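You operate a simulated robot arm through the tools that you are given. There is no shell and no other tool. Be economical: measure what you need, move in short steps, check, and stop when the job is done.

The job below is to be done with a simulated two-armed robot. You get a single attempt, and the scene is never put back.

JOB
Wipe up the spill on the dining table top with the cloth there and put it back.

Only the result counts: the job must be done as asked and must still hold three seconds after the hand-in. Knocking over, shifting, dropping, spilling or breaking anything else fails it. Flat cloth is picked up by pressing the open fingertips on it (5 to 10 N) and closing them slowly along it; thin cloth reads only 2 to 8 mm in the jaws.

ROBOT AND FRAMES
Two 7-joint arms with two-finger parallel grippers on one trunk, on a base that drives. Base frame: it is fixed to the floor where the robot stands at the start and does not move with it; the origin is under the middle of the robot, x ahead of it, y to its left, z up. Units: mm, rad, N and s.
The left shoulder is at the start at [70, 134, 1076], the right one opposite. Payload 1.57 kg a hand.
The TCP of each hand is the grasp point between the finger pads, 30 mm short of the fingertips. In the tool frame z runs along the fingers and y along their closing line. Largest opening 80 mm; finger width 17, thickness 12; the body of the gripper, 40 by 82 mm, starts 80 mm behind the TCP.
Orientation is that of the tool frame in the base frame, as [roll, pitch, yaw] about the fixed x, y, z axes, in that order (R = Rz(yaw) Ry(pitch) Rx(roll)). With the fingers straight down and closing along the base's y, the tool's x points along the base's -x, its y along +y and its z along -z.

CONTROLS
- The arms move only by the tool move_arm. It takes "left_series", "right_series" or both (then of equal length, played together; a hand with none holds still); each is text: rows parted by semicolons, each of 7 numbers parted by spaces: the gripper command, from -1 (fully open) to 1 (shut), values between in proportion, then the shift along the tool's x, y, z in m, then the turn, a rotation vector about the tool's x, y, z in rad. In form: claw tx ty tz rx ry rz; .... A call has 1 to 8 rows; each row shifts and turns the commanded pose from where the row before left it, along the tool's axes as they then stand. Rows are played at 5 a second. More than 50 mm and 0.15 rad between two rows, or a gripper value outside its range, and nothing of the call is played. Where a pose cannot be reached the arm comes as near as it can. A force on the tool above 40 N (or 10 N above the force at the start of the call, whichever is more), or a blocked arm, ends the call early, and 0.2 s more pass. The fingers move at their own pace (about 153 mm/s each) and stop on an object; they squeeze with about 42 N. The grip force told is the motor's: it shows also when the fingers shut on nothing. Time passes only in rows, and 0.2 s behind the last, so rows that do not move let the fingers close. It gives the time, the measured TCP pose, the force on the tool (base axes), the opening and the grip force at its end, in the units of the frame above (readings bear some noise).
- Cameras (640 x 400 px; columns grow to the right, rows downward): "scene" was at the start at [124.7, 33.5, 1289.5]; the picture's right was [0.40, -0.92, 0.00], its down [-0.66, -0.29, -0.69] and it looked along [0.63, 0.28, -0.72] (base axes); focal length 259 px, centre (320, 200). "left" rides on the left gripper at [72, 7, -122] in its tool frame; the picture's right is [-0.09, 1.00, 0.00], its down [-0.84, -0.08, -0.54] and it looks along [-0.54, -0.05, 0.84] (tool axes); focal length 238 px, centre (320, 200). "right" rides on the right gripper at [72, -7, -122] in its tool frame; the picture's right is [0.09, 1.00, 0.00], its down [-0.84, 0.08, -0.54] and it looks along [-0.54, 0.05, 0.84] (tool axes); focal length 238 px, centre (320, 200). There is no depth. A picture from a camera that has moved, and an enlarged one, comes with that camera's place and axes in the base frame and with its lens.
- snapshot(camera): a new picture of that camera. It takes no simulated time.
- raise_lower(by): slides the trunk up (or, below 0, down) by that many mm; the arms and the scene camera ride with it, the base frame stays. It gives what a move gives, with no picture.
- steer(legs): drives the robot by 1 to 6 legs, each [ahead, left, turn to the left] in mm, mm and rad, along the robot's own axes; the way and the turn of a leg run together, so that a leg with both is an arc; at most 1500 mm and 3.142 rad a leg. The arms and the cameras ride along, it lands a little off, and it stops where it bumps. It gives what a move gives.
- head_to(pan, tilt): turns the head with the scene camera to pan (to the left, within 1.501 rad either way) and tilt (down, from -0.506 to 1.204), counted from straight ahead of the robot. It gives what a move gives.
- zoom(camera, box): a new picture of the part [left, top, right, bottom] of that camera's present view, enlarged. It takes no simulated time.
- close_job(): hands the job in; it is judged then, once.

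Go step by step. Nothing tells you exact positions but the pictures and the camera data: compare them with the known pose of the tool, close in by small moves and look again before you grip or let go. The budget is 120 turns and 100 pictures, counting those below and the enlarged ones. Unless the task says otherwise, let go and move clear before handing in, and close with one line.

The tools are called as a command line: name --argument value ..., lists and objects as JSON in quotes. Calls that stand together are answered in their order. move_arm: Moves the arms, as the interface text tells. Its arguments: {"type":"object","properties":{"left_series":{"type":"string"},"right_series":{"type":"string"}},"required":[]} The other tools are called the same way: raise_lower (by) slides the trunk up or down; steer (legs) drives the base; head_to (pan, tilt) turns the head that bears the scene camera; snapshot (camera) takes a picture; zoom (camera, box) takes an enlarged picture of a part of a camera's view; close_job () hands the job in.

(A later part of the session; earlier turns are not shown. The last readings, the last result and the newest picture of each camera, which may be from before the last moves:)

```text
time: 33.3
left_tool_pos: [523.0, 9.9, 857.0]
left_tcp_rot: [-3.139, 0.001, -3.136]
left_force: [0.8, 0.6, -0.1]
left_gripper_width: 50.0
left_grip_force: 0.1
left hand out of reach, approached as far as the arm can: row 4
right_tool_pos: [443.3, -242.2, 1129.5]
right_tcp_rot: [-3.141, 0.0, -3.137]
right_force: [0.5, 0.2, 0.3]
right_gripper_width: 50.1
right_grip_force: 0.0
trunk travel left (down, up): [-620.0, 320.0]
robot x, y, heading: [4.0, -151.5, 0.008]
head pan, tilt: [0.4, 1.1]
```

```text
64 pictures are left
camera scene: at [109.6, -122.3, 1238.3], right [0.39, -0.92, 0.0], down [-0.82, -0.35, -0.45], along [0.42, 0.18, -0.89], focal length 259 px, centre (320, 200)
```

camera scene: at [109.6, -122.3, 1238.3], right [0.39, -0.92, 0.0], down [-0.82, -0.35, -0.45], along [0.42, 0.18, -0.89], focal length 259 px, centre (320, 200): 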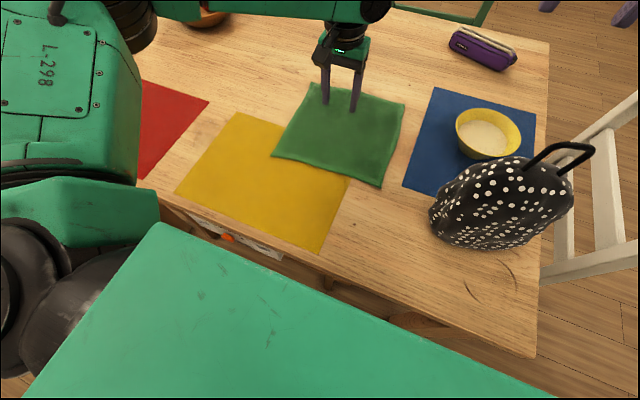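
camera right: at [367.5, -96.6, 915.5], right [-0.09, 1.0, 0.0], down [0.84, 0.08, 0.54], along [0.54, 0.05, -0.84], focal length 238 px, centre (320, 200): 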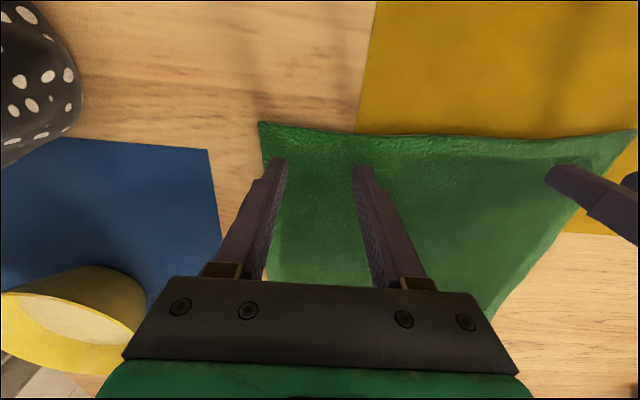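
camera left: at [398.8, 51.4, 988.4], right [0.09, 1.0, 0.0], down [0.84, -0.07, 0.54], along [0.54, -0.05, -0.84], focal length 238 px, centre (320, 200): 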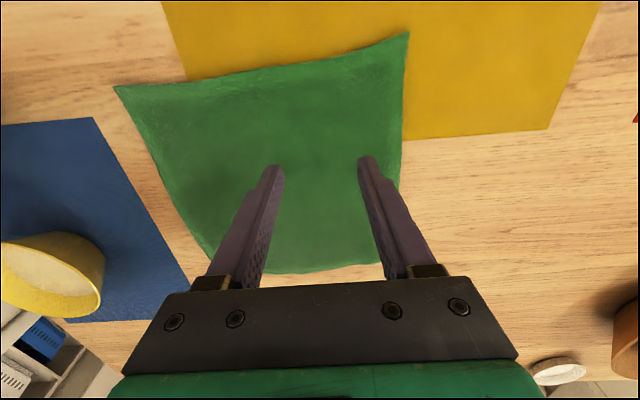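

Close: I lower the trunk a further 120 mm, lifting the left hand 90 mm and the right hand 120 mm first.

move_arm --left_series "-0.25 0 0 -0.03 0 0 0;-0.25 0 0 -0.03 0 0 0;-0.25 0 0 -0.03 0 0 0" --right_series "-0.25 0 0 -0.035 0 0 0;-0.25 0 0 -0.035 0 0 0;-0.25 0 0 -0.035 0 0 0"

raise_lower --by -120

head_to --pan 0.7 --tilt 0.8

snapshot --camera "scene"

head_to --pan -0.5 --tilt 0.7

snapshot --camera "scene"

```text
time: 34.1
left_tool_pos: [523.0, 7.8, 949.0]
left_tcp_rot: [3.141, -0.001, -3.135]
left_force: [0.0, -0.7, 0.2]
left_gripper_width: 50.2
left_grip_force: 0.1
right_tool_pos: [424.1, -246.1, 1195.6]
right_tcp_rot: [3.138, 0.001, -3.136]
right_force: [0.4, -0.3, -0.1]
right_gripper_width: 50.3
right_grip_force: 0.1
right hand out of reach, approached as far as the arm can: row 2, 3
trunk travel left (down, up): [-620.0, 320.0]
robot x, y, heading: [1.8, -148.6, 0.005]
head pan, tilt: [0.4, 1.1]
```

```text
time: 35.6
left_tool_pos: [522.8, 10.2, 827.7]
left_tcp_rot: [-3.141, 0.001, -3.133]
left_force: [-0.3, -0.3, 0.6]
left_gripper_width: 50.0
left_grip_force: 0.1
right_tool_pos: [422.8, -244.7, 1075.1]
right_tcp_rot: [3.14, 0.0, -3.137]
right_force: [0.8, -0.1, -0.6]
right_gripper_width: 50.0
right_grip_force: 0.0
trunk travel left (down, up): [-500.0, 440.0]
robot x, y, heading: [-2.7, -149.4, 0.007]
head pan, tilt: [0.4, 1.1]
```

```text
time: 36.4
left_tool_pos: [522.8, 9.0, 827.9]
left_tcp_rot: [-3.14, 0.0, -3.132]
left_force: [-0.1, 1.0, -0.4]
left_gripper_width: 50.0
left_grip_force: 0.0
right_tool_pos: [422.7, -244.0, 1075.4]
right_tcp_rot: [3.139, 0.002, -3.135]
right_force: [0.4, 0.4, 0.3]
right_gripper_width: 50.1
right_grip_force: 0.1
trunk travel left (down, up): [-500.0, 440.0]
robot x, y, heading: [2.9, -148.3, 0.005]
head pan, tilt: [0.7, 0.799]
```

```text
63 pictures are left
camera scene: at [113.1, -94.8, 1140.0], right [0.65, -0.76, 0.0], down [-0.55, -0.46, -0.7], along [0.53, 0.45, -0.72], focal length 259 px, centre (320, 200)
```

scene: 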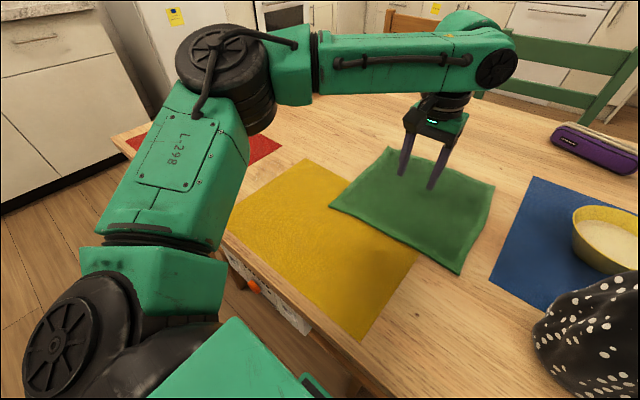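

```text
time: 37.8
left_tool_pos: [522.1, 9.0, 828.4]
left_tcp_rot: [-3.141, -0.002, -3.135]
left_force: [0.0, -0.2, -0.7]
left_gripper_width: 50.1
left_grip_force: 0.1
right_tool_pos: [423.3, -244.7, 1074.9]
right_tcp_rot: [3.141, 0.001, -3.137]
right_force: [0.4, 0.1, -0.2]
right_gripper_width: 50.0
right_grip_force: 0.1
trunk travel left (down, up): [-500.0, 440.0]
robot x, y, heading: [-0.6, -148.4, 0.007]
head pan, tilt: [-0.499, 0.7]
```

```text
62 pictures are left
camera scene: at [126.4, -187.2, 1148.3], right [-0.47, -0.88, 0.0], down [-0.57, 0.31, -0.76], along [0.67, -0.36, -0.64], focal length 259 px, centre (320, 200)
```

scene: 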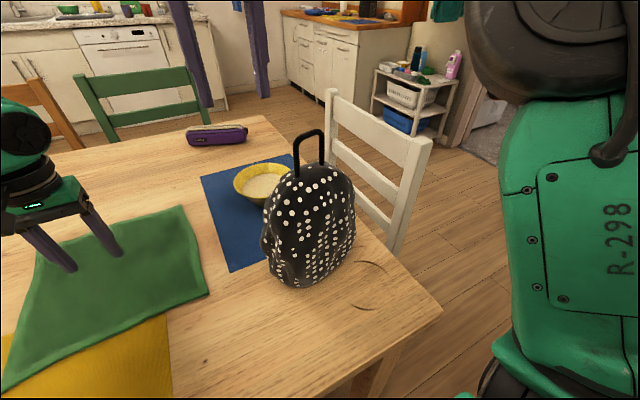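

Both arms are clear of everything now. I centre the left hand over the cloth and lower it to just above contact.

move_arm --left_series "-0.25 -0.012 -0.006 0.01 0 0 0;-0.25 0 0 0.01 0 0 0;-0.25 0 0 0.01 0 0 0;-0.25 0 0 0.005 0 0 0;-0.25 0 0 0.002 0 0 0;-0.25 0 0 0 0 0 0"

snapshot --camera "left"

```text
time: 39.2
left_tool_pos: [528.4, 7.9, 788.5]
left_tcp_rot: [3.14, 0.0, -3.136]
left_force: [-0.2, -0.3, -0.4]
left_gripper_width: 50.1
left_grip_force: 0.1
left hand out of reach, approached as far as the arm can: row 1
right_tool_pos: [423.2, -244.8, 1075.4]
right_tcp_rot: [3.14, 0.002, -3.137]
right_force: [0.4, -0.1, 0.3]
right_gripper_width: 50.1
right_grip_force: 0.1
trunk travel left (down, up): [-500.0, 440.0]
robot x, y, heading: [-5.7, -148.8, 0.005]
head pan, tilt: [-0.499, 0.7]
```

```text
61 pictures are left
camera left: at [457.1, 13.7, 910.8], right [0.09, 1.0, 0.0], down [0.84, -0.07, 0.54], along [0.54, -0.05, -0.84], focal length 238 px, centre (320, 200)
```

left: 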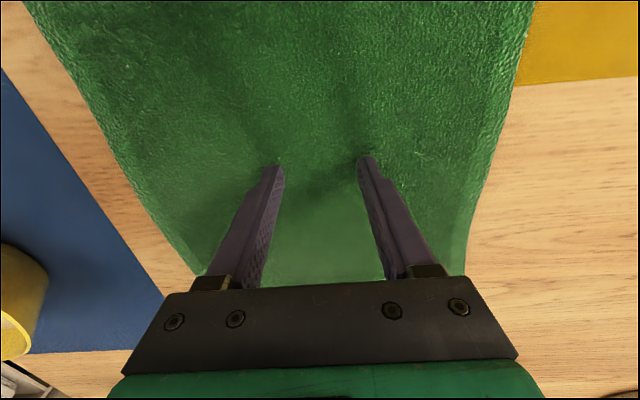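

In position at (528, 8). I go down in small steps until I feel contact.

move_arm --left_series "-0.25 0 0 0.003 0 0 0;-0.25 0 0 0.002 0 0 0"

```text
time: 39.8
left_tool_pos: [528.2, 8.3, 784.1]
left_tcp_rot: [-3.141, 0.002, -3.135]
left_force: [1.3, 0.4, 1.2]
left_gripper_width: 50.0
left_grip_force: 0.0
right_tool_pos: [423.2, -244.4, 1074.3]
right_tcp_rot: [3.14, 0.001, -3.138]
right_force: [-0.4, 0.1, -0.3]
right_gripper_width: 50.0
right_grip_force: 0.1
trunk travel left (down, up): [-500.0, 440.0]
robot x, y, heading: [-0.7, -146.3, 0.009]
head pan, tilt: [-0.499, 0.7]
```

move_arm --left_series "-0.25 0 0 0.002 0 0 0;-0.25 0 0 0 0 0 0"

```text
time: 40.4
left_tool_pos: [527.9, 7.7, 783.3]
left_tcp_rot: [-3.141, 0.001, -3.136]
left_force: [1.8, 0.3, 4.1]
left_gripper_width: 49.8
left_grip_force: 0.0
right_tool_pos: [422.7, -244.3, 1074.9]
right_tcp_rot: [3.141, 0.001, -3.137]
right_force: [0.6, 1.5, -0.5]
right_gripper_width: 49.9
right_grip_force: 0.1
trunk travel left (down, up): [-500.0, 440.0]
robot x, y, heading: [-1.1, -146.3, 0.008]
head pan, tilt: [-0.499, 0.7]
```

Contact at about 4 N; I press a touch more.

move_arm --left_series "-0.25 0 0 0.002 0 0 0;-0.25 0 0 0 0 0 0"

```text
time: 41.0
left_tool_pos: [526.5, 8.1, 783.3]
left_tcp_rot: [3.141, 0.004, -3.134]
left_force: [2.6, 2.2, 12.1]
left_gripper_width: 50.3
left_grip_force: 0.0
right_tool_pos: [421.8, -244.7, 1076.0]
right_tcp_rot: [3.14, 0.003, -3.136]
right_force: [-0.5, 0.4, 0.1]
right_gripper_width: 49.9
right_grip_force: 0.0
trunk travel left (down, up): [-500.0, 440.0]
robot x, y, heading: [-0.7, -148.7, 0.006]
head pan, tilt: [-0.499, 0.7]
```

About 12 N, so I back off 1 mm and close the fingers slowly.

move_arm --left_series "-0.25 0 0 -0.001 0 0 0;-0.17 0 0 0 0 0 0;-0.09 0 0 0 0 0 0;-0.01 0 0 0 0 0 0;0.07 0 0 0 0 0 0;0.15 0 0 0 0 0 0;0.23 0 0 0 0 0 0;0.31 0 0 0 0 0 0"

move_arm --left_series "0.39 0 0 0 0 0 0;0.47 0 0 0 0 0 0;0.55 0 0 0 0 0 0;0.63 0 0 0 0 0 0;0.71 0 0 0 0 0 0;0.8 0 0 0 0 0 0;0.9 0 0 0 0 0 0;1 0 0 0 0 0 0"

snapshot --camera "left"

```text
time: 42.8
left_tool_pos: [528.0, 8.0, 782.7]
left_tcp_rot: [3.139, 0.002, -3.134]
left_force: [0.5, 0.1, 7.6]
left_gripper_width: 25.4
left_grip_force: 0.0
right_tool_pos: [422.3, -244.6, 1074.9]
right_tcp_rot: [3.14, 0.002, -3.136]
right_force: [-0.1, 0.7, 0.2]
right_gripper_width: 50.0
right_grip_force: 0.1
trunk travel left (down, up): [-500.0, 440.0]
robot x, y, heading: [0.6, -145.5, 0.005]
head pan, tilt: [-0.499, 0.7]
```

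```text
time: 44.6
left_tool_pos: [527.1, 8.3, 783.4]
left_tcp_rot: [-3.141, 0.002, -3.134]
left_force: [-0.3, -1.0, 7.6]
left_gripper_width: 4.6
left_grip_force: 25.2
right_tool_pos: [423.0, -245.7, 1075.2]
right_tcp_rot: [3.14, 0.004, -3.137]
right_force: [0.4, -0.3, 0.1]
right_gripper_width: 49.9
right_grip_force: 0.0
trunk travel left (down, up): [-500.0, 440.0]
robot x, y, heading: [2.5, -146.4, 0.009]
head pan, tilt: [-0.499, 0.7]
```

```text
60 pictures are left
camera left: at [455.7, 12.8, 905.2], right [0.09, 1.0, 0.0], down [0.84, -0.07, 0.54], along [0.54, -0.05, -0.84], focal length 238 px, centre (320, 200)
```

left: 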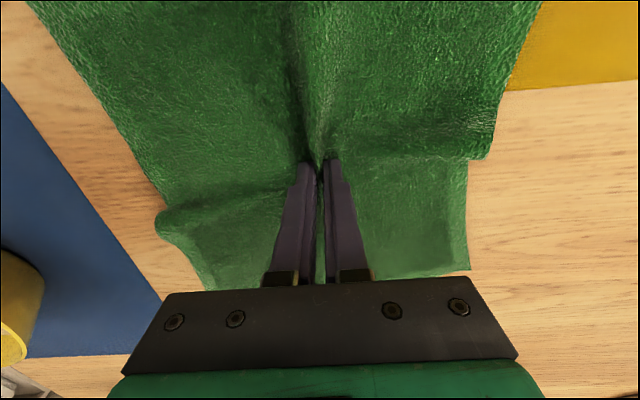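

The cloth is gripped (4.6 mm, 25 N). I lift 90 mm gently and check that it hangs from the fingers.

move_arm --left_series "1 0 0 -0.015 0 0 0;1 0 0 -0.015 0 0 0;1 0 0 -0.02 0 0 0;1 0 0 -0.02 0 0 0;1 0 0 -0.02 0 0 0"

head_to --pan 0.4 --tilt 0.8

snapshot --camera "scene"

```text
time: 45.8
left_tool_pos: [521.9, 11.4, 871.3]
left_tcp_rot: [3.141, 0.005, -3.135]
left_force: [0.0, -0.4, -0.1]
left_gripper_width: 4.4
left_grip_force: 25.6
left hand out of reach, approached as far as the arm can: row 4, 5
right_tool_pos: [422.1, -244.5, 1075.3]
right_tcp_rot: [3.139, 0.002, -3.136]
right_force: [-0.1, 0.0, 0.0]
right_gripper_width: 50.1
right_grip_force: 0.1
trunk travel left (down, up): [-500.0, 440.0]
robot x, y, heading: [0.9, -147.8, 0.004]
head pan, tilt: [-0.499, 0.7]
```

```text
time: 47.0
left_tool_pos: [520.7, 11.4, 870.4]
left_tcp_rot: [-3.139, 0.002, -3.134]
left_force: [-0.2, 0.1, -0.6]
left_gripper_width: 4.6
left_grip_force: 25.0
right_tool_pos: [423.3, -245.3, 1074.8]
right_tcp_rot: [3.141, 0.003, -3.136]
right_force: [-0.2, 0.5, 0.3]
right_gripper_width: 49.8
right_grip_force: 0.1
trunk travel left (down, up): [-500.0, 440.0]
robot x, y, heading: [2.2, -148.5, 0.008]
head pan, tilt: [0.4, 0.799]
```

```text
59 pictures are left
camera scene: at [125.8, -115.3, 1140.0], right [0.39, -0.92, 0.0], down [-0.66, -0.28, -0.7], along [0.64, 0.27, -0.72], focal length 259 px, centre (320, 200)
```

scene: 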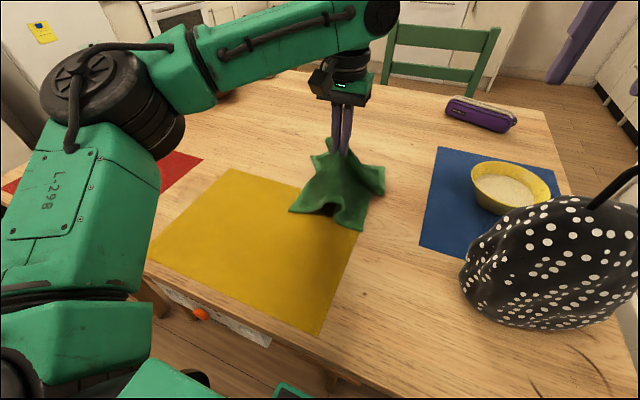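

The cloth hangs from the fingers as a tent. I carry it over to above the spill.

move_arm --left_series "1 0.016 0.0365 -0.005 0 0 0;1 0.016 0.0365 -0.005 0 0 0;1 0.016 0.0365 -0.005 0 0 0;1 0.016 0.0365 -0.005 0 0 0;1 0.016 0.0365 -0.005 0 0 0;1 0.016 0.0365 -0.005 0 0 0;1 0.016 0.0365 0 0 0 0;1 0.016 0.0365 0 0 0 0"

snapshot --camera "scene"

snapshot --camera "left"

```text
time: 48.8
left_tool_pos: [389.7, 300.9, 902.3]
left_tcp_rot: [-3.14, 0.0, -3.134]
left_force: [0.2, 0.6, 0.0]
left_gripper_width: 4.4
left_grip_force: 25.0
right_tool_pos: [422.1, -243.1, 1074.6]
right_tcp_rot: [3.141, 0.002, -3.135]
right_force: [0.6, -0.1, -0.5]
right_gripper_width: 49.7
right_grip_force: 0.1
trunk travel left (down, up): [-500.0, 440.0]
robot x, y, heading: [-1.7, -149.2, 0.0]
head pan, tilt: [0.4, 0.799]
```

```text
58 pictures are left
camera scene: at [125.4, -114.3, 1140.0], right [0.39, -0.92, 0.0], down [-0.66, -0.28, -0.7], along [0.64, 0.27, -0.72], focal length 259 px, centre (320, 200)
```

scene: 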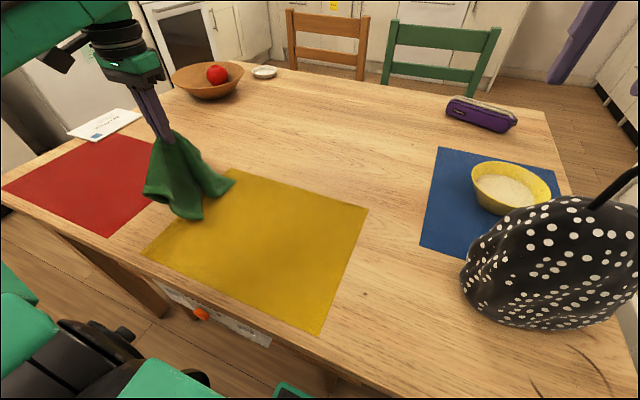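

```text
57 pictures are left
camera left: at [317.7, 307.1, 1024.0], right [0.09, 1.0, 0.0], down [0.84, -0.07, 0.54], along [0.54, -0.05, -0.84], focal length 238 px, centre (320, 200)
```

left: 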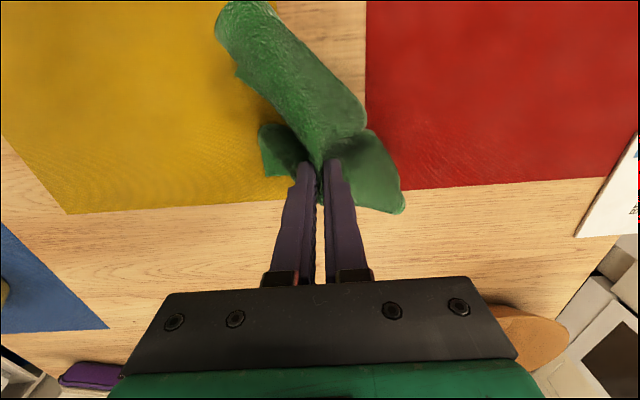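

The cloth is above the spill. I lower it onto the wet patch.

move_arm --left_series "1 0 0.003 0.02 0 0 0;1 0 0 0.02 0 0 0;1 0 0 0.02 0 0 0;1 0 0 0.02 0 0 0;1 0 0 0.015 0 0 0;1 0 0 0.01 0 0 0;1 0 0 0.006 0 0 0;1 0 0 0 0 0 0"

snapshot --camera "left"

```text
time: 50.6
left_tool_pos: [390.8, 305.0, 792.4]
left_tcp_rot: [3.139, 0.005, -3.134]
left_force: [1.5, 1.8, 17.3]
left_gripper_width: 4.4
left_grip_force: 25.0
right_tool_pos: [421.4, -246.5, 1076.5]
right_tcp_rot: [3.138, 0.003, -3.136]
right_force: [0.3, 0.1, -0.6]
right_gripper_width: 49.9
right_grip_force: 0.0
trunk travel left (down, up): [-500.0, 440.0]
robot x, y, heading: [-0.5, -147.4, 0.004]
head pan, tilt: [0.4, 0.799]
```

```text
56 pictures are left
camera left: at [319.0, 310.0, 913.9], right [0.09, 1.0, 0.0], down [0.83, -0.07, 0.55], along [0.55, -0.04, -0.84], focal length 238 px, centre (320, 200)
```

left: 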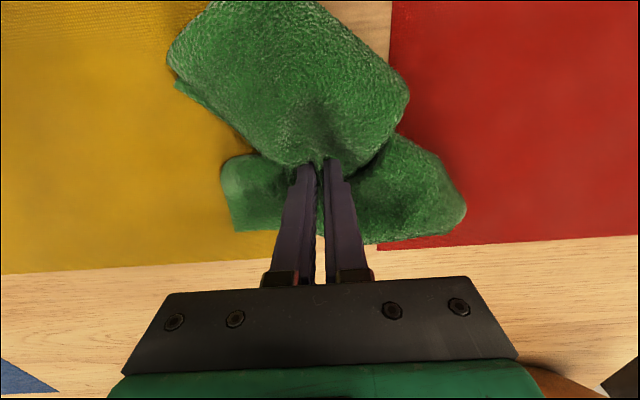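

About 17 N on the bundle; I ease off slightly and sweep it along x within the gap.

move_arm --left_series "1 0 0 -0.001 0 0 0;1 0.012 0 0 0 0 0;1 0.012 0 0 0 0 0;1 0.012 0 0 0 0 0;1 0.01 0 0 0 0 0;1 -0.012 0 0 0 0 0;1 -0.012 0 0 0 0 0;1 -0.012 0 0 0 0 0"

move_arm --left_series "1 -0.012 0 0 0 0 0;1 -0.012 0 0 0 0 0;1 -0.012 0 0 0 0 0;1 -0.012 0 0 0 0 0;1 -0.008 0 0 0 0 0;1 0 0.012 0 0 0 0;1 0.012 0 0 0 0 0;1 0.012 0 0 0 0 0"

snapshot --camera "left"

```text
time: 52.4
left_tool_pos: [380.4, 306.9, 790.9]
left_tcp_rot: [3.14, 0.004, -3.136]
left_force: [-8.1, -1.0, 18.5]
left_gripper_width: 4.5
left_grip_force: 25.4
right_tool_pos: [420.3, -247.3, 1076.9]
right_tcp_rot: [3.138, 0.005, -3.136]
right_force: [0.0, 0.0, -0.3]
right_gripper_width: 50.1
right_grip_force: 0.1
trunk travel left (down, up): [-500.0, 440.0]
robot x, y, heading: [-1.6, -152.2, 0.002]
head pan, tilt: [0.4, 0.799]
```

```text
time: 54.2
left_tool_pos: [411.8, 316.0, 791.7]
left_tcp_rot: [3.14, 0.005, -3.135]
left_force: [6.5, 0.8, 14.7]
left_gripper_width: 4.3
left_grip_force: 25.5
right_tool_pos: [422.5, -246.0, 1074.6]
right_tcp_rot: [3.14, 0.004, -3.135]
right_force: [-0.2, -0.8, -0.5]
right_gripper_width: 49.9
right_grip_force: 0.1
trunk travel left (down, up): [-500.0, 440.0]
robot x, y, heading: [-2.3, -146.8, 0.003]
head pan, tilt: [0.4, 0.799]
```

```text
55 pictures are left
camera left: at [340.8, 322.3, 913.6], right [0.08, 1.0, 0.0], down [0.84, -0.07, 0.54], along [0.54, -0.04, -0.84], focal length 238 px, centre (320, 200)
```

left: 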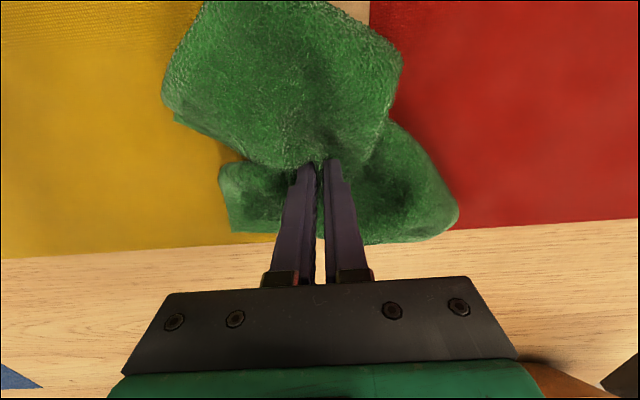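

The mats look undisturbed. I continue with passes on the red side and then on the yellow side of the gap.

move_arm --left_series "1 0.012 0 0 0 0 0;1 0.012 0 0 0 0 0;1 0.012 0 0 0 0 0;1 0.012 0 0 0 0 0;1 0.012 0 0 0 0 0;1 0.006 0 0 0 0 0;1 0 -0.012 0 0 0 0;1 0 -0.012 0 0 0 0"

move_arm --left_series "1 -0.012 0 0 0 0 0;1 -0.012 0 0 0 0 0;1 -0.012 0 0 0 0 0;1 -0.012 0 0 0 0 0;1 -0.012 0 0 0 0 0;1 -0.012 0 0 0 0 0;1 -0.012 0 0 0 0 0;1 -0.006 0 0 0 0 0"

move_arm --left_series "1 0 0 -0.02 0 0 0;1 0 0 -0.03 0 0 0;1 0 0 -0.03 0 0 0;1 0 0 -0.03 0 0 0;1 -0.03 0 -0.02 0 0 0;1 -0.03 0 0 0 0 0"

snapshot --camera "left"

zoom --camera "scene" --box '[60, 130, 300, 290]'

```text
time: 56.0
left_tool_pos: [344.4, 292.4, 791.6]
left_tcp_rot: [3.139, 0.0, -3.134]
left_force: [-2.2, 7.5, 16.5]
left_gripper_width: 4.5
left_grip_force: 24.8
right_tool_pos: [420.8, -244.5, 1075.9]
right_tcp_rot: [3.139, 0.004, -3.135]
right_force: [0.1, -0.5, 0.1]
right_gripper_width: 49.9
right_grip_force: 0.1
trunk travel left (down, up): [-500.0, 440.0]
robot x, y, heading: [-2.1, -149.9, 0.009]
head pan, tilt: [0.4, 0.799]
```

```text
time: 57.8
left_tool_pos: [437.9, 293.5, 792.9]
left_tcp_rot: [-3.142, 0.004, -3.135]
left_force: [-3.3, 0.6, 5.4]
left_gripper_width: 4.6
left_grip_force: 24.7
right_tool_pos: [422.9, -246.1, 1075.1]
right_tcp_rot: [3.138, 0.003, -3.135]
right_force: [0.4, 0.1, 0.2]
right_gripper_width: 50.0
right_grip_force: 0.0
trunk travel left (down, up): [-500.0, 440.0]
robot x, y, heading: [-0.4, -147.7, 0.011]
head pan, tilt: [0.4, 0.799]
```

```text
time: 59.2
left_tool_pos: [496.4, 293.2, 919.3]
left_tcp_rot: [-3.14, -0.001, -3.136]
left_force: [-0.3, -0.3, -0.7]
left_gripper_width: 4.1
left_grip_force: 24.7
right_tool_pos: [425.4, -244.1, 1073.6]
right_tcp_rot: [3.14, 0.0, -3.136]
right_force: [0.6, -1.9, 0.0]
right_gripper_width: 49.9
right_grip_force: 0.1
trunk travel left (down, up): [-500.0, 440.0]
robot x, y, heading: [-0.6, -148.8, 0.005]
head pan, tilt: [0.4, 0.799]
```

```text
54 pictures are left
camera left: at [424.5, 298.1, 1041.4], right [0.09, 1.0, 0.0], down [0.84, -0.07, 0.54], along [0.54, -0.05, -0.84], focal length 238 px, centre (320, 200)
```

left: 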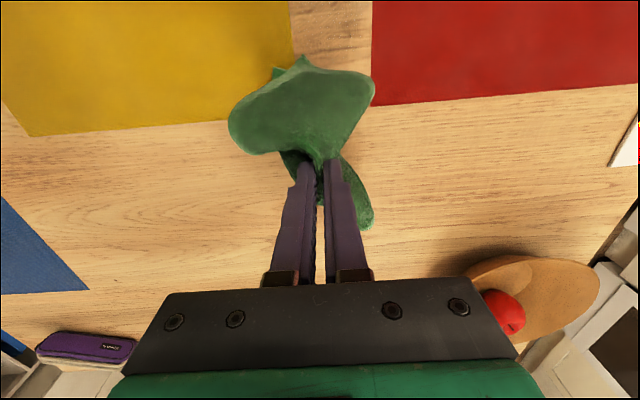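

```text
2.50 times, centred on (180, 210) of scene
camera zoom: at [127.2, -115.3, 1139.8], right [0.39, -0.92, 0.0], down [-0.66, -0.28, -0.7], along [0.64, 0.27, -0.72], focal length 648 px, centre (670, 175)
```

zoom: 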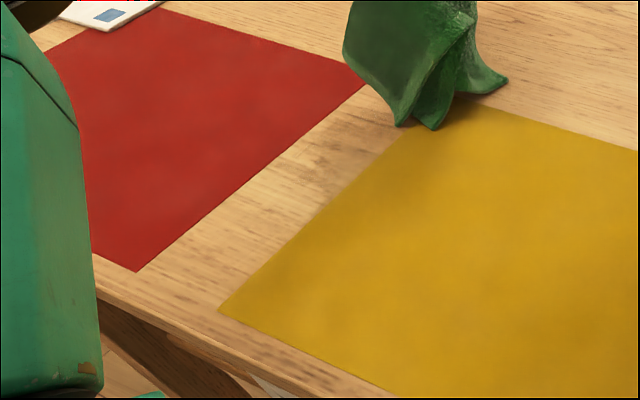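

The cloth is lifted; I check for residue.

zoom --camera "scene" --box '[140, 165, 240, 235]'

zoom --camera "left" --box '[260, 0, 400, 90]'

```text
5.71 times, centred on (190, 200) of scene
camera zoom: at [127.2, -115.3, 1139.8], right [0.39, -0.92, 0.0], down [-0.66, -0.28, -0.7], along [0.64, 0.27, -0.72], focal length 1481 px, centre (1063, 200)
```

zoom: 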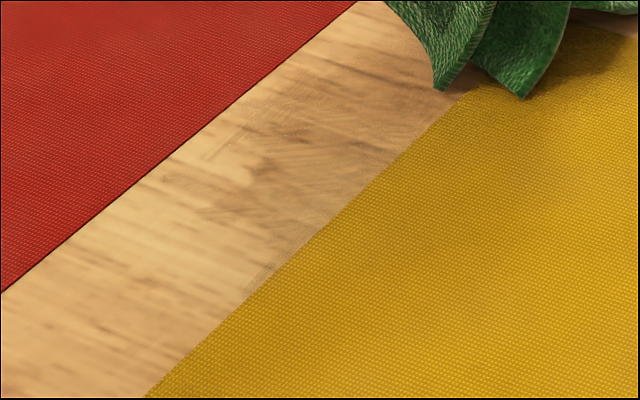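

```text
4.44 times, centred on (330, 45) of left
camera zoom: at [424.5, 298.1, 1041.4], right [0.09, 1.0, 0.0], down [0.84, -0.07, 0.54], along [0.54, -0.05, -0.84], focal length 1059 px, centre (276, 889)
```

zoom: 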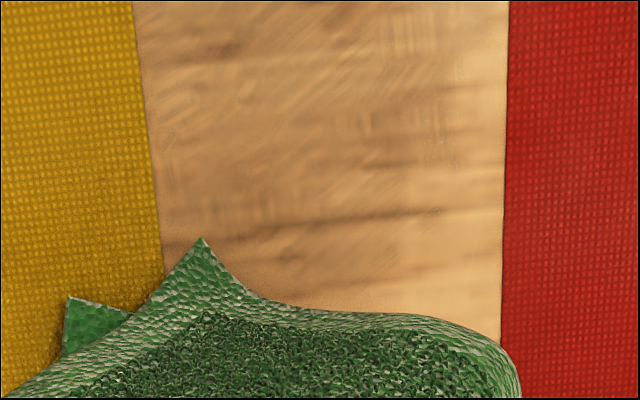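

There may still be some film; I move the hand aside to the left so its camera sees the patch from the same distance as before.

move_arm --left_series "1 0.028 0.016 0.005 0 0 0;1 0.028 0.016 0.005 0 0 0;1 0.028 0.016 0.005 0 0 0;1 0.028 0.016 0.005 0 0 0;1 0.0 0.016 0 0 0 0;1 0 0.016 0 0 0 0;1 0 0 0 0 0 0"

zoom --camera "left" --box '[170, 50, 350, 170]'

zoom --camera "scene" --box '[120, 150, 260, 250]'

```text
time: 60.8
left_tool_pos: [384.6, 389.7, 898.2]
left_tcp_rot: [3.142, -0.002, -3.134]
left_force: [-0.7, 0.6, -1.2]
left_gripper_width: 4.5
left_grip_force: 25.0
right_tool_pos: [422.4, -244.2, 1075.1]
right_tcp_rot: [3.139, 0.001, -3.137]
right_force: [-0.3, -0.2, 0.3]
right_gripper_width: 49.9
right_grip_force: 0.0
trunk travel left (down, up): [-500.0, 440.0]
robot x, y, heading: [-0.3, -147.6, 0.004]
head pan, tilt: [0.4, 0.799]
```

```text
3.33 times, centred on (260, 110) of left
camera zoom: at [312.9, 395.9, 1020.7], right [0.09, 1.0, 0.0], down [0.84, -0.07, 0.54], along [0.54, -0.05, -0.84], focal length 794 px, centre (520, 500)
```

zoom: 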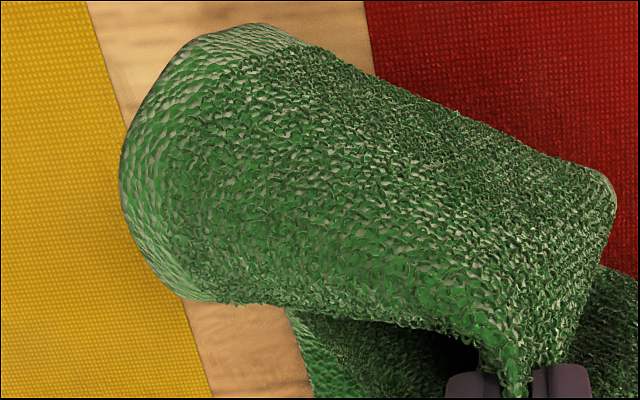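

```text
4.00 times, centred on (190, 200) of scene
camera zoom: at [125.7, -115.3, 1140.0], right [0.39, -0.92, 0.0], down [-0.66, -0.28, -0.7], along [0.64, 0.27, -0.72], focal length 1036 px, centre (840, 200)
```

zoom: 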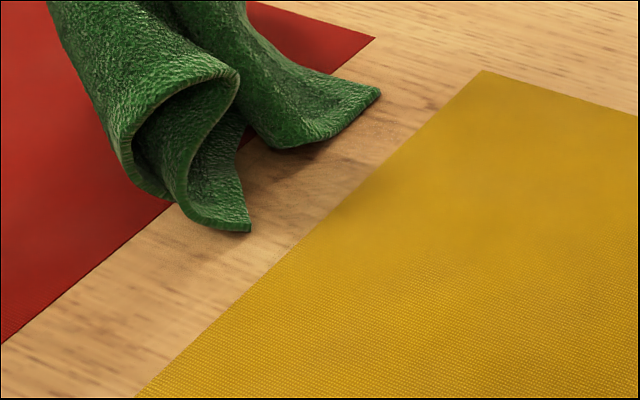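

The cloth hides the patch; I move it further off and higher.

move_arm --left_series "1 0.0 0.02 -0.03 0 0 0;1 0 0.02 -0.03 0 0 0;1 0 0.02 -0.03 0 0 0;1 0 0.02 -0.02 0 0 0;1 0 0.02 0 0 0 0;1 0 0 0 0 0 0;1 0 0 0 0 0 0"

snapshot --camera "left"

zoom --camera "scene" --box '[120, 150, 260, 250]'

```text
time: 62.4
left_tool_pos: [371.9, 438.5, 959.2]
left_tcp_rot: [-3.141, 0.001, -3.135]
left_force: [0.3, 1.1, -0.3]
left_gripper_width: 4.6
left_grip_force: 25.5
left hand out of reach, approached as far as the arm can: row 3, 4, 5
right_tool_pos: [423.1, -245.5, 1075.2]
right_tcp_rot: [3.14, 0.002, -3.136]
right_force: [-0.2, 0.6, 0.8]
right_gripper_width: 49.9
right_grip_force: 0.1
trunk travel left (down, up): [-500.0, 440.0]
robot x, y, heading: [1.4, -149.3, -0.001]
head pan, tilt: [0.4, 0.799]
```

```text
48 pictures are left
camera left: at [301.0, 444.4, 1080.9], right [0.09, 1.0, 0.0], down [0.84, -0.07, 0.54], along [0.54, -0.05, -0.84], focal length 238 px, centre (320, 200)
```

left: 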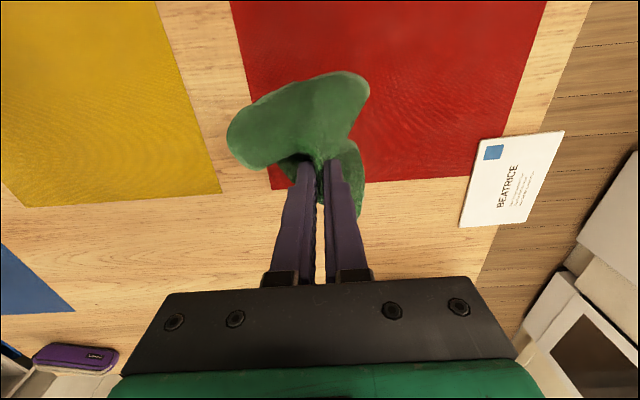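

```text
4.00 times, centred on (190, 200) of scene
camera zoom: at [125.8, -115.2, 1140.0], right [0.39, -0.92, 0.0], down [-0.66, -0.28, -0.7], along [0.64, 0.27, -0.72], focal length 1036 px, centre (840, 200)
```

zoom: 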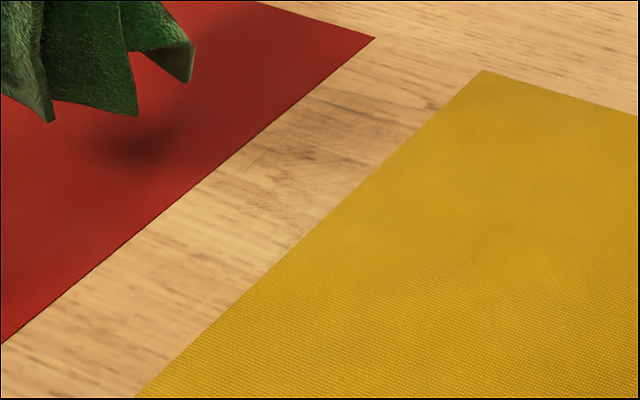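

zoom --camera "left" --box '[140, 20, 270, 160]'

zoom --camera "scene" --box '[165, 160, 235, 210]'

```text
2.86 times, centred on (205, 90) of left
camera zoom: at [301.0, 444.4, 1080.9], right [0.09, 1.0, 0.0], down [0.84, -0.07, 0.54], along [0.54, -0.05, -0.84], focal length 681 px, centre (649, 514)
```

zoom: 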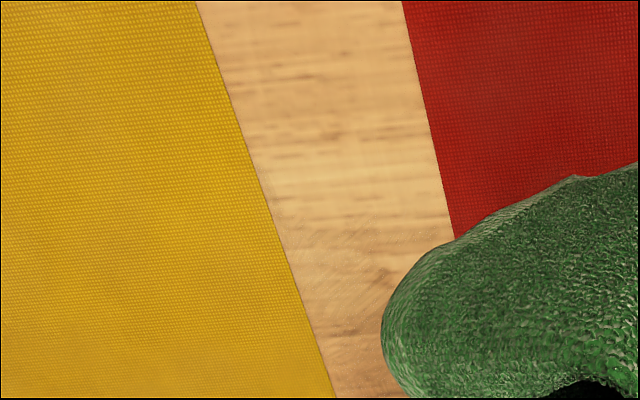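

```text
8.00 times, centred on (200, 185) of scene
camera zoom: at [125.8, -115.2, 1140.0], right [0.39, -0.92, 0.0], down [-0.66, -0.28, -0.7], along [0.64, 0.27, -0.72], focal length 2073 px, centre (1280, 320)
```

zoom: 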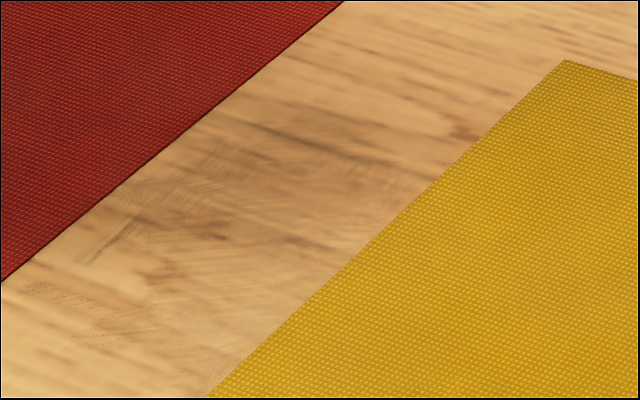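

Some streaks remain in the original patch, so I'll wipe again more thoroughly. I come back and press down at the near end.

move_arm --left_series "1 0.006 -0.03 0.005 0 0 0;1 0.006 -0.03 0.015 0 0 0;1 0.006 -0.03 0.02 0 0 0;1 0.006 -0.03 0.03 0 0 0;1 0.006 -0.03 0.03 0 0 0;1 0 0 0.03 0 0 0;1 0 0 0.025 0 0 0;1 0 0 0.008 0 0 0"

move_arm --left_series "1 0 0 0.004 0 0 0;1 0 0 0 0 0 0"

snapshot --camera "left"

```text
time: 64.2
left_tool_pos: [372.8, 439.8, 897.4]
left_tcp_rot: [-3.141, 0.001, -3.134]
left_force: [0.2, -0.7, -0.4]
left_gripper_width: 4.8
left_grip_force: 24.9
left hand out of reach, approached as far as the arm can: row 1, 2, 3, 4, 5
right_tool_pos: [423.0, -244.7, 1075.0]
right_tcp_rot: [3.141, 0.002, -3.136]
right_force: [0.1, 1.4, 0.3]
right_gripper_width: 49.9
right_grip_force: 0.1
trunk travel left (down, up): [-500.0, 440.0]
robot x, y, heading: [-3.1, -145.2, 0.007]
head pan, tilt: [0.4, 0.799]
```

```text
time: 64.8
left_tool_pos: [373.5, 442.6, 893.4]
left_tcp_rot: [3.141, -0.001, -3.134]
left_force: [-0.6, -1.1, 0.4]
left_gripper_width: 4.4
left_grip_force: 25.1
right_tool_pos: [422.8, -243.9, 1075.0]
right_tcp_rot: [3.139, 0.002, -3.135]
right_force: [1.0, -0.5, -0.9]
right_gripper_width: 50.0
right_grip_force: 0.0
trunk travel left (down, up): [-500.0, 440.0]
robot x, y, heading: [0.1, -150.5, 0.008]
head pan, tilt: [0.4, 0.799]
```

```text
44 pictures are left
camera left: at [302.2, 447.3, 1015.7], right [0.09, 1.0, 0.0], down [0.84, -0.07, 0.54], along [0.54, -0.05, -0.84], focal length 238 px, centre (320, 200)
```

left: 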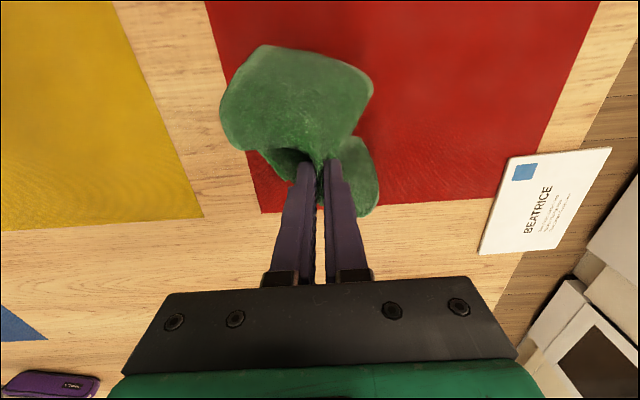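

The arm had been at its outer limit; now lower, I move it back over the patch.

move_arm --left_series "1 0.0 -0.035 0 0 0 0;1 0.005 -0.035 0 0 0 0;1 0.01 -0.035 0 0 0 0;1 0.01 -0.035 0 0 0 0;1 0 0 0.03 0 0 0;1 0 0 0.03 0 0 0;1 0 0 0.025 0 0 0;1 0 0 0.008 0 0 0"

move_arm --left_series "1 0 0 0.004 0 0 0;1 0 0 0 0 0 0"

snapshot --camera "left"

```text
time: 66.6
left_tool_pos: [350.6, 302.9, 801.1]
left_tcp_rot: [3.141, 0.004, -3.136]
left_force: [0.3, -0.8, 3.0]
left_gripper_width: 4.5
left_grip_force: 25.3
right_tool_pos: [423.3, -245.2, 1075.9]
right_tcp_rot: [3.138, 0.002, -3.135]
right_force: [-0.9, 0.2, -1.3]
right_gripper_width: 50.0
right_grip_force: 0.0
trunk travel left (down, up): [-500.0, 440.0]
robot x, y, heading: [-1.8, -151.6, 0.009]
head pan, tilt: [0.4, 0.799]
```

```text
time: 67.2
left_tool_pos: [350.8, 304.1, 797.3]
left_tcp_rot: [3.14, 0.001, -3.134]
left_force: [-0.2, -1.3, 8.0]
left_gripper_width: 4.5
left_grip_force: 24.4
right_tool_pos: [421.3, -245.4, 1074.9]
right_tcp_rot: [3.138, 0.003, -3.136]
right_force: [-0.5, -0.6, -0.2]
right_gripper_width: 50.0
right_grip_force: 0.0
trunk travel left (down, up): [-500.0, 440.0]
robot x, y, heading: [4.3, -146.5, 0.006]
head pan, tilt: [0.4, 0.799]
```

```text
43 pictures are left
camera left: at [278.4, 309.1, 919.1], right [0.09, 1.0, 0.0], down [0.84, -0.07, 0.54], along [0.54, -0.05, -0.84], focal length 238 px, centre (320, 200)
```

left: 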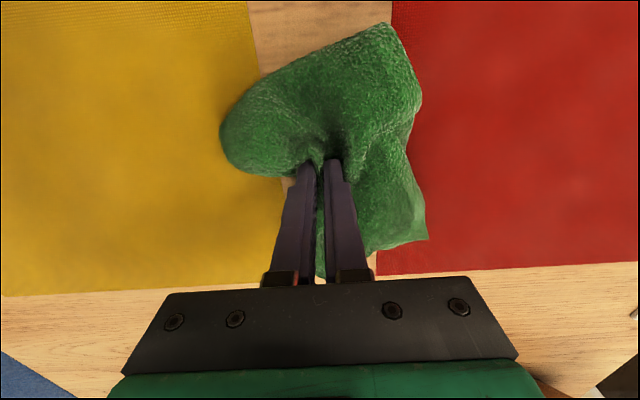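

Contact at 8 N. I press a little more and make dense passes from the yellow side to the red side.

move_arm --left_series "1 0 0 0.003 0 0 0;1 0 -0.008 0.001 0 0 0;1 0 -0.008 0 0 0 0;1 -0.018 0 0 0 0 0;1 -0.018 0 0 0 0 0;1 -0.018 0 0 0 0 0;1 -0.018 0 0 0 0 0;1 -0.018 0 0 0 0 0"

move_arm --left_series "1 0 0.01 0 0 0 0;1 0.016 0 0 0 0 0;1 0.016 0 0 0 0 0;1 0.016 0 0 0 0 0;1 0.016 0 0 0 0 0;1 0.016 0 0 0 0 0;1 0.016 0 0 0 0 0;1 0 0.01 0 0 0 0"

move_arm --left_series "1 -0.016 0 0 0 0 0;1 -0.016 0 0 0 0 0;1 -0.016 0 0 0 0 0;1 -0.016 0 0 0 0 0;1 -0.016 0 0 0 0 0;1 -0.016 0 0 0 0 0;1 0 0.01 0 0 0 0"

move_arm --left_series "1 0.016 0 0 0 0 0;1 0.016 0 0 0 0 0;1 0.016 0 0 0 0 0;1 0.016 0 0 0 0 0;1 0.016 0 0 0 0 0;1 0.016 0 0 0 0 0;1 0 0.007 0 0 0 0"

move_arm --left_series "1 -0.016 0 0 0 0 0;1 -0.016 0 0 0 0 0;1 -0.016 0 0 0 0 0;1 -0.016 0 0 0 0 0;1 -0.016 0 0 0 0 0;1 -0.016 0 0 0 0 0"

snapshot --camera "left"

```text
time: 69.0
left_tool_pos: [439.5, 285.6, 792.6]
left_tcp_rot: [3.14, 0.001, -3.135]
left_force: [-1.2, -0.7, 5.9]
left_gripper_width: 4.5
left_grip_force: 25.1
right_tool_pos: [421.7, -245.4, 1076.5]
right_tcp_rot: [3.141, 0.004, -3.137]
right_force: [-0.2, -0.3, 0.0]
right_gripper_width: 50.2
right_grip_force: 0.2
trunk travel left (down, up): [-500.0, 440.0]
robot x, y, heading: [-2.0, -147.2, 0.006]
head pan, tilt: [0.4, 0.799]
```

```text
time: 70.8
left_tool_pos: [341.8, 305.6, 793.0]
left_tcp_rot: [3.141, -0.002, -3.134]
left_force: [0.0, -1.5, 6.5]
left_gripper_width: 4.5
left_grip_force: 25.2
right_tool_pos: [422.4, -243.4, 1076.2]
right_tcp_rot: [3.141, 0.003, -3.137]
right_force: [-0.5, 0.1, -0.1]
right_gripper_width: 49.9
right_grip_force: 0.1
trunk travel left (down, up): [-500.0, 440.0]
robot x, y, heading: [-1.8, -151.2, 0.01]
head pan, tilt: [0.4, 0.799]
```

```text
time: 72.4
left_tool_pos: [438.2, 315.6, 790.8]
left_tcp_rot: [3.141, 0.003, -3.136]
left_force: [0.0, -2.9, 9.4]
left_gripper_width: 4.5
left_grip_force: 25.0
right_tool_pos: [422.1, -246.7, 1075.1]
right_tcp_rot: [3.136, 0.003, -3.134]
right_force: [-0.2, 0.9, 0.2]
right_gripper_width: 50.2
right_grip_force: 0.1
trunk travel left (down, up): [-500.0, 440.0]
robot x, y, heading: [3.4, -144.8, 0.008]
head pan, tilt: [0.4, 0.799]
```

```text
time: 74.0
left_tool_pos: [342.7, 323.1, 792.5]
left_tcp_rot: [-3.141, 0.0, -3.136]
left_force: [0.3, -1.1, 4.4]
left_gripper_width: 4.5
left_grip_force: 24.9
right_tool_pos: [422.7, -245.0, 1074.9]
right_tcp_rot: [3.138, 0.003, -3.137]
right_force: [-0.4, 0.7, 0.1]
right_gripper_width: 50.0
right_grip_force: 0.0
trunk travel left (down, up): [-500.0, 440.0]
robot x, y, heading: [-2.8, -147.0, 0.006]
head pan, tilt: [0.4, 0.799]
```

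```text
time: 75.4
left_tool_pos: [441.0, 324.3, 792.2]
left_tcp_rot: [3.14, 0.002, -3.136]
left_force: [-1.8, -0.3, 5.4]
left_gripper_width: 4.4
left_grip_force: 24.6
right_tool_pos: [421.6, -245.4, 1075.2]
right_tcp_rot: [3.139, 0.003, -3.136]
right_force: [-0.1, -0.4, -0.2]
right_gripper_width: 50.3
right_grip_force: 0.2
trunk travel left (down, up): [-500.0, 440.0]
robot x, y, heading: [-2.2, -146.3, 0.01]
head pan, tilt: [0.4, 0.799]
```

```text
42 pictures are left
camera left: at [368.8, 329.8, 914.0], right [0.09, 1.0, 0.0], down [0.84, -0.07, 0.54], along [0.54, -0.05, -0.84], focal length 238 px, centre (320, 200)
```

left: 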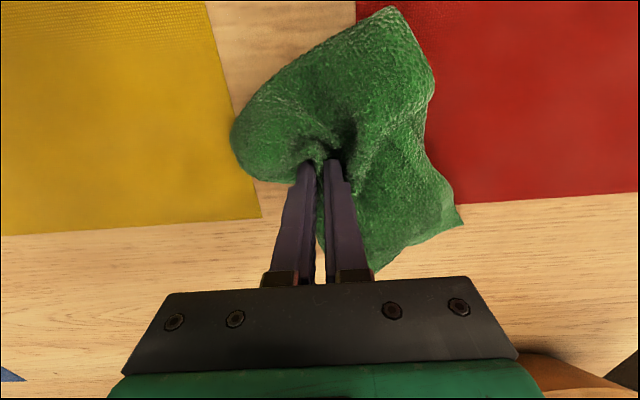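

Mats are unmoved. I lift the cloth and carry it to the far, bare part of the table to inspect the patch.

move_arm --left_series "1 0 0 -0.03 0 0 0;1 0 0 -0.03 0 0 0;1 -0.01 -0.02 -0.03 0 0 0;1 -0.02 -0.03 -0.02 0 0 0;1 -0.02 -0.04 0 0 0 0;1 -0.01 -0.045 0 0 0 0;1 0 -0.045 0 0 0 0;1 0 -0.03 0 0 0 0"

snapshot --camera "scene"

zoom --camera "scene" --box '[165, 160, 235, 210]'

```text
time: 77.2
left_tool_pos: [501.5, 112.5, 902.8]
left_tcp_rot: [3.141, 0.0, -3.135]
left_force: [0.2, 0.0, -0.5]
left_gripper_width: 4.5
left_grip_force: 25.3
right_tool_pos: [423.3, -244.5, 1075.1]
right_tcp_rot: [3.14, 0.002, -3.136]
right_force: [0.3, 0.0, -0.1]
right_gripper_width: 50.0
right_grip_force: 0.1
trunk travel left (down, up): [-500.0, 440.0]
robot x, y, heading: [2.1, -147.5, 0.008]
head pan, tilt: [0.4, 0.799]
```

```text
41 pictures are left
camera scene: at [125.9, -115.7, 1140.0], right [0.39, -0.92, 0.0], down [-0.66, -0.28, -0.7], along [0.64, 0.27, -0.72], focal length 259 px, centre (320, 200)
```

scene: 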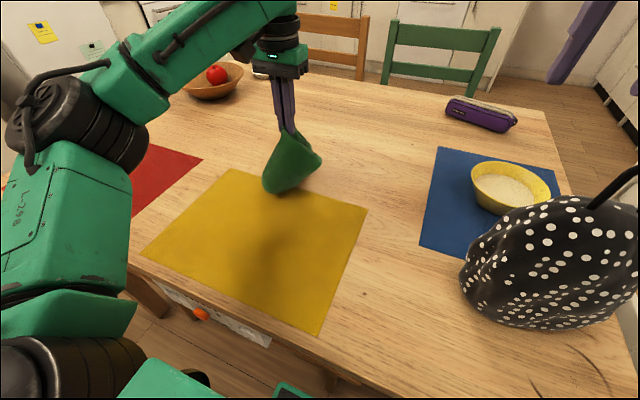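

```text
8.00 times, centred on (200, 185) of scene
camera zoom: at [125.9, -115.7, 1140.0], right [0.39, -0.92, 0.0], down [-0.66, -0.28, -0.7], along [0.64, 0.27, -0.72], focal length 2073 px, centre (1280, 320)
```

zoom: 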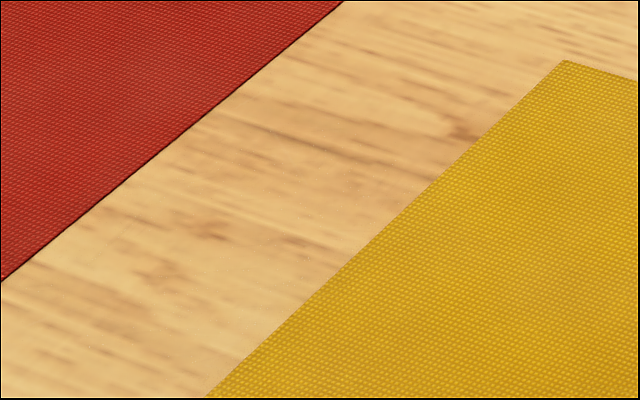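

The streaks are gone in this view. I enlarge once more, a bit nearer the robot, to make sure nothing remains.

zoom --camera "scene" --box '[150, 180, 200, 215]'

zoom --camera "scene" --box '[180, 160, 225, 195]'

```text
11.43 times, centred on (175, 198) of scene
camera zoom: at [125.9, -115.7, 1140.0], right [0.39, -0.92, 0.0], down [-0.66, -0.28, -0.7], along [0.64, 0.27, -0.72], focal length 2961 px, centre (1977, 229)
```

zoom: 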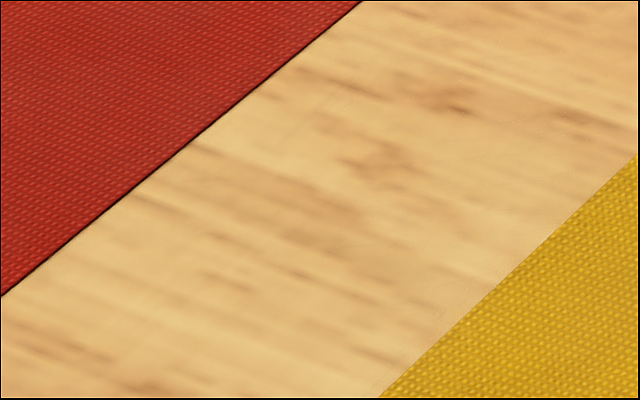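

```text
11.43 times, centred on (202, 178) of scene
camera zoom: at [125.9, -115.7, 1140.0], right [0.39, -0.92, 0.0], down [-0.66, -0.28, -0.7], along [0.64, 0.27, -0.72], focal length 2961 px, centre (1663, 457)
```

zoom: 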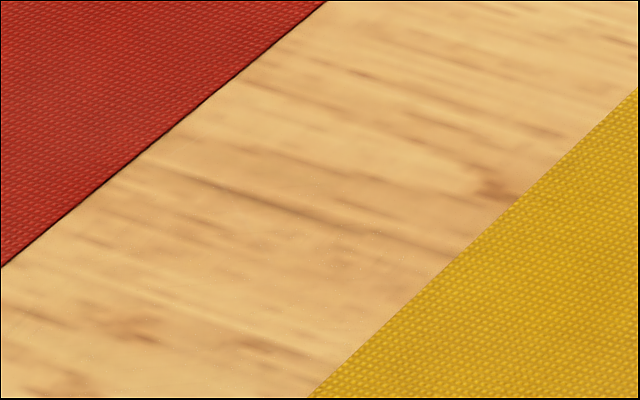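

It looks nearly clean, but faint specks of film remain, so I do one more firm set of passes, also close to the yellow mat's edge.

move_arm --left_series "1 0.0122 0.0346 0 0 0 0;1 0.0122 0.0346 0 0 0 0;1 0.0122 0.0346 0 0 0 0;1 0.0122 0.0346 0 0 0 0;1 0.0122 0.0346 0 0 0 0;1 0 0 0.035 0 0 0;1 0 0 0.035 0 0 0;1 0 0 0.03 0 0 0"

move_arm --left_series "1 0 0 0.008 0 0 0;1 0 0 0.004 0 0 0;1 0 0 0 0 0 0"

snapshot --camera "left"

```text
time: 79.0
left_tool_pos: [439.5, 285.9, 802.8]
left_tcp_rot: [-3.141, 0.003, -3.136]
left_force: [0.4, 0.7, 5.4]
left_gripper_width: 4.2
left_grip_force: 25.4
right_tool_pos: [422.1, -245.1, 1075.3]
right_tcp_rot: [3.139, 0.003, -3.137]
right_force: [-0.4, -0.1, 0.4]
right_gripper_width: 50.0
right_grip_force: 0.1
trunk travel left (down, up): [-500.0, 440.0]
robot x, y, heading: [-0.3, -148.3, 0.003]
head pan, tilt: [0.4, 0.799]
```

```text
time: 79.8
left_tool_pos: [436.9, 285.5, 794.7]
left_tcp_rot: [3.139, 0.01, -3.134]
left_force: [6.0, 4.5, 32.8]
left_gripper_width: 4.5
left_grip_force: 25.2
right_tool_pos: [420.8, -248.5, 1075.8]
right_tcp_rot: [3.136, 0.006, -3.138]
right_force: [-0.7, 0.0, -0.1]
right_gripper_width: 49.8
right_grip_force: 0.1
trunk travel left (down, up): [-500.0, 440.0]
robot x, y, heading: [2.4, -147.5, 0.005]
head pan, tilt: [0.4, 0.799]
```

```text
37 pictures are left
camera left: at [365.1, 290.2, 916.2], right [0.08, 1.0, 0.01], down [0.83, -0.07, 0.55], along [0.55, -0.04, -0.84], focal length 238 px, centre (320, 200)
```

left: 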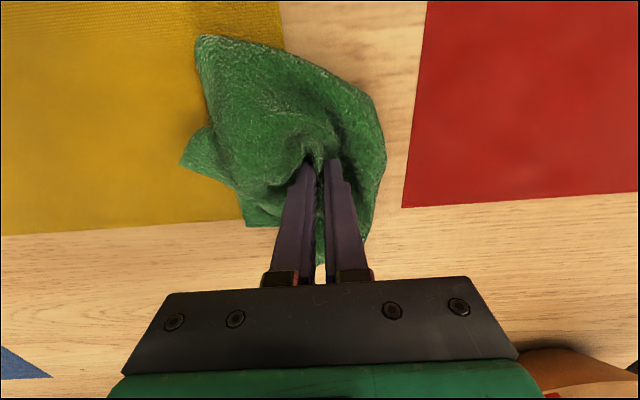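

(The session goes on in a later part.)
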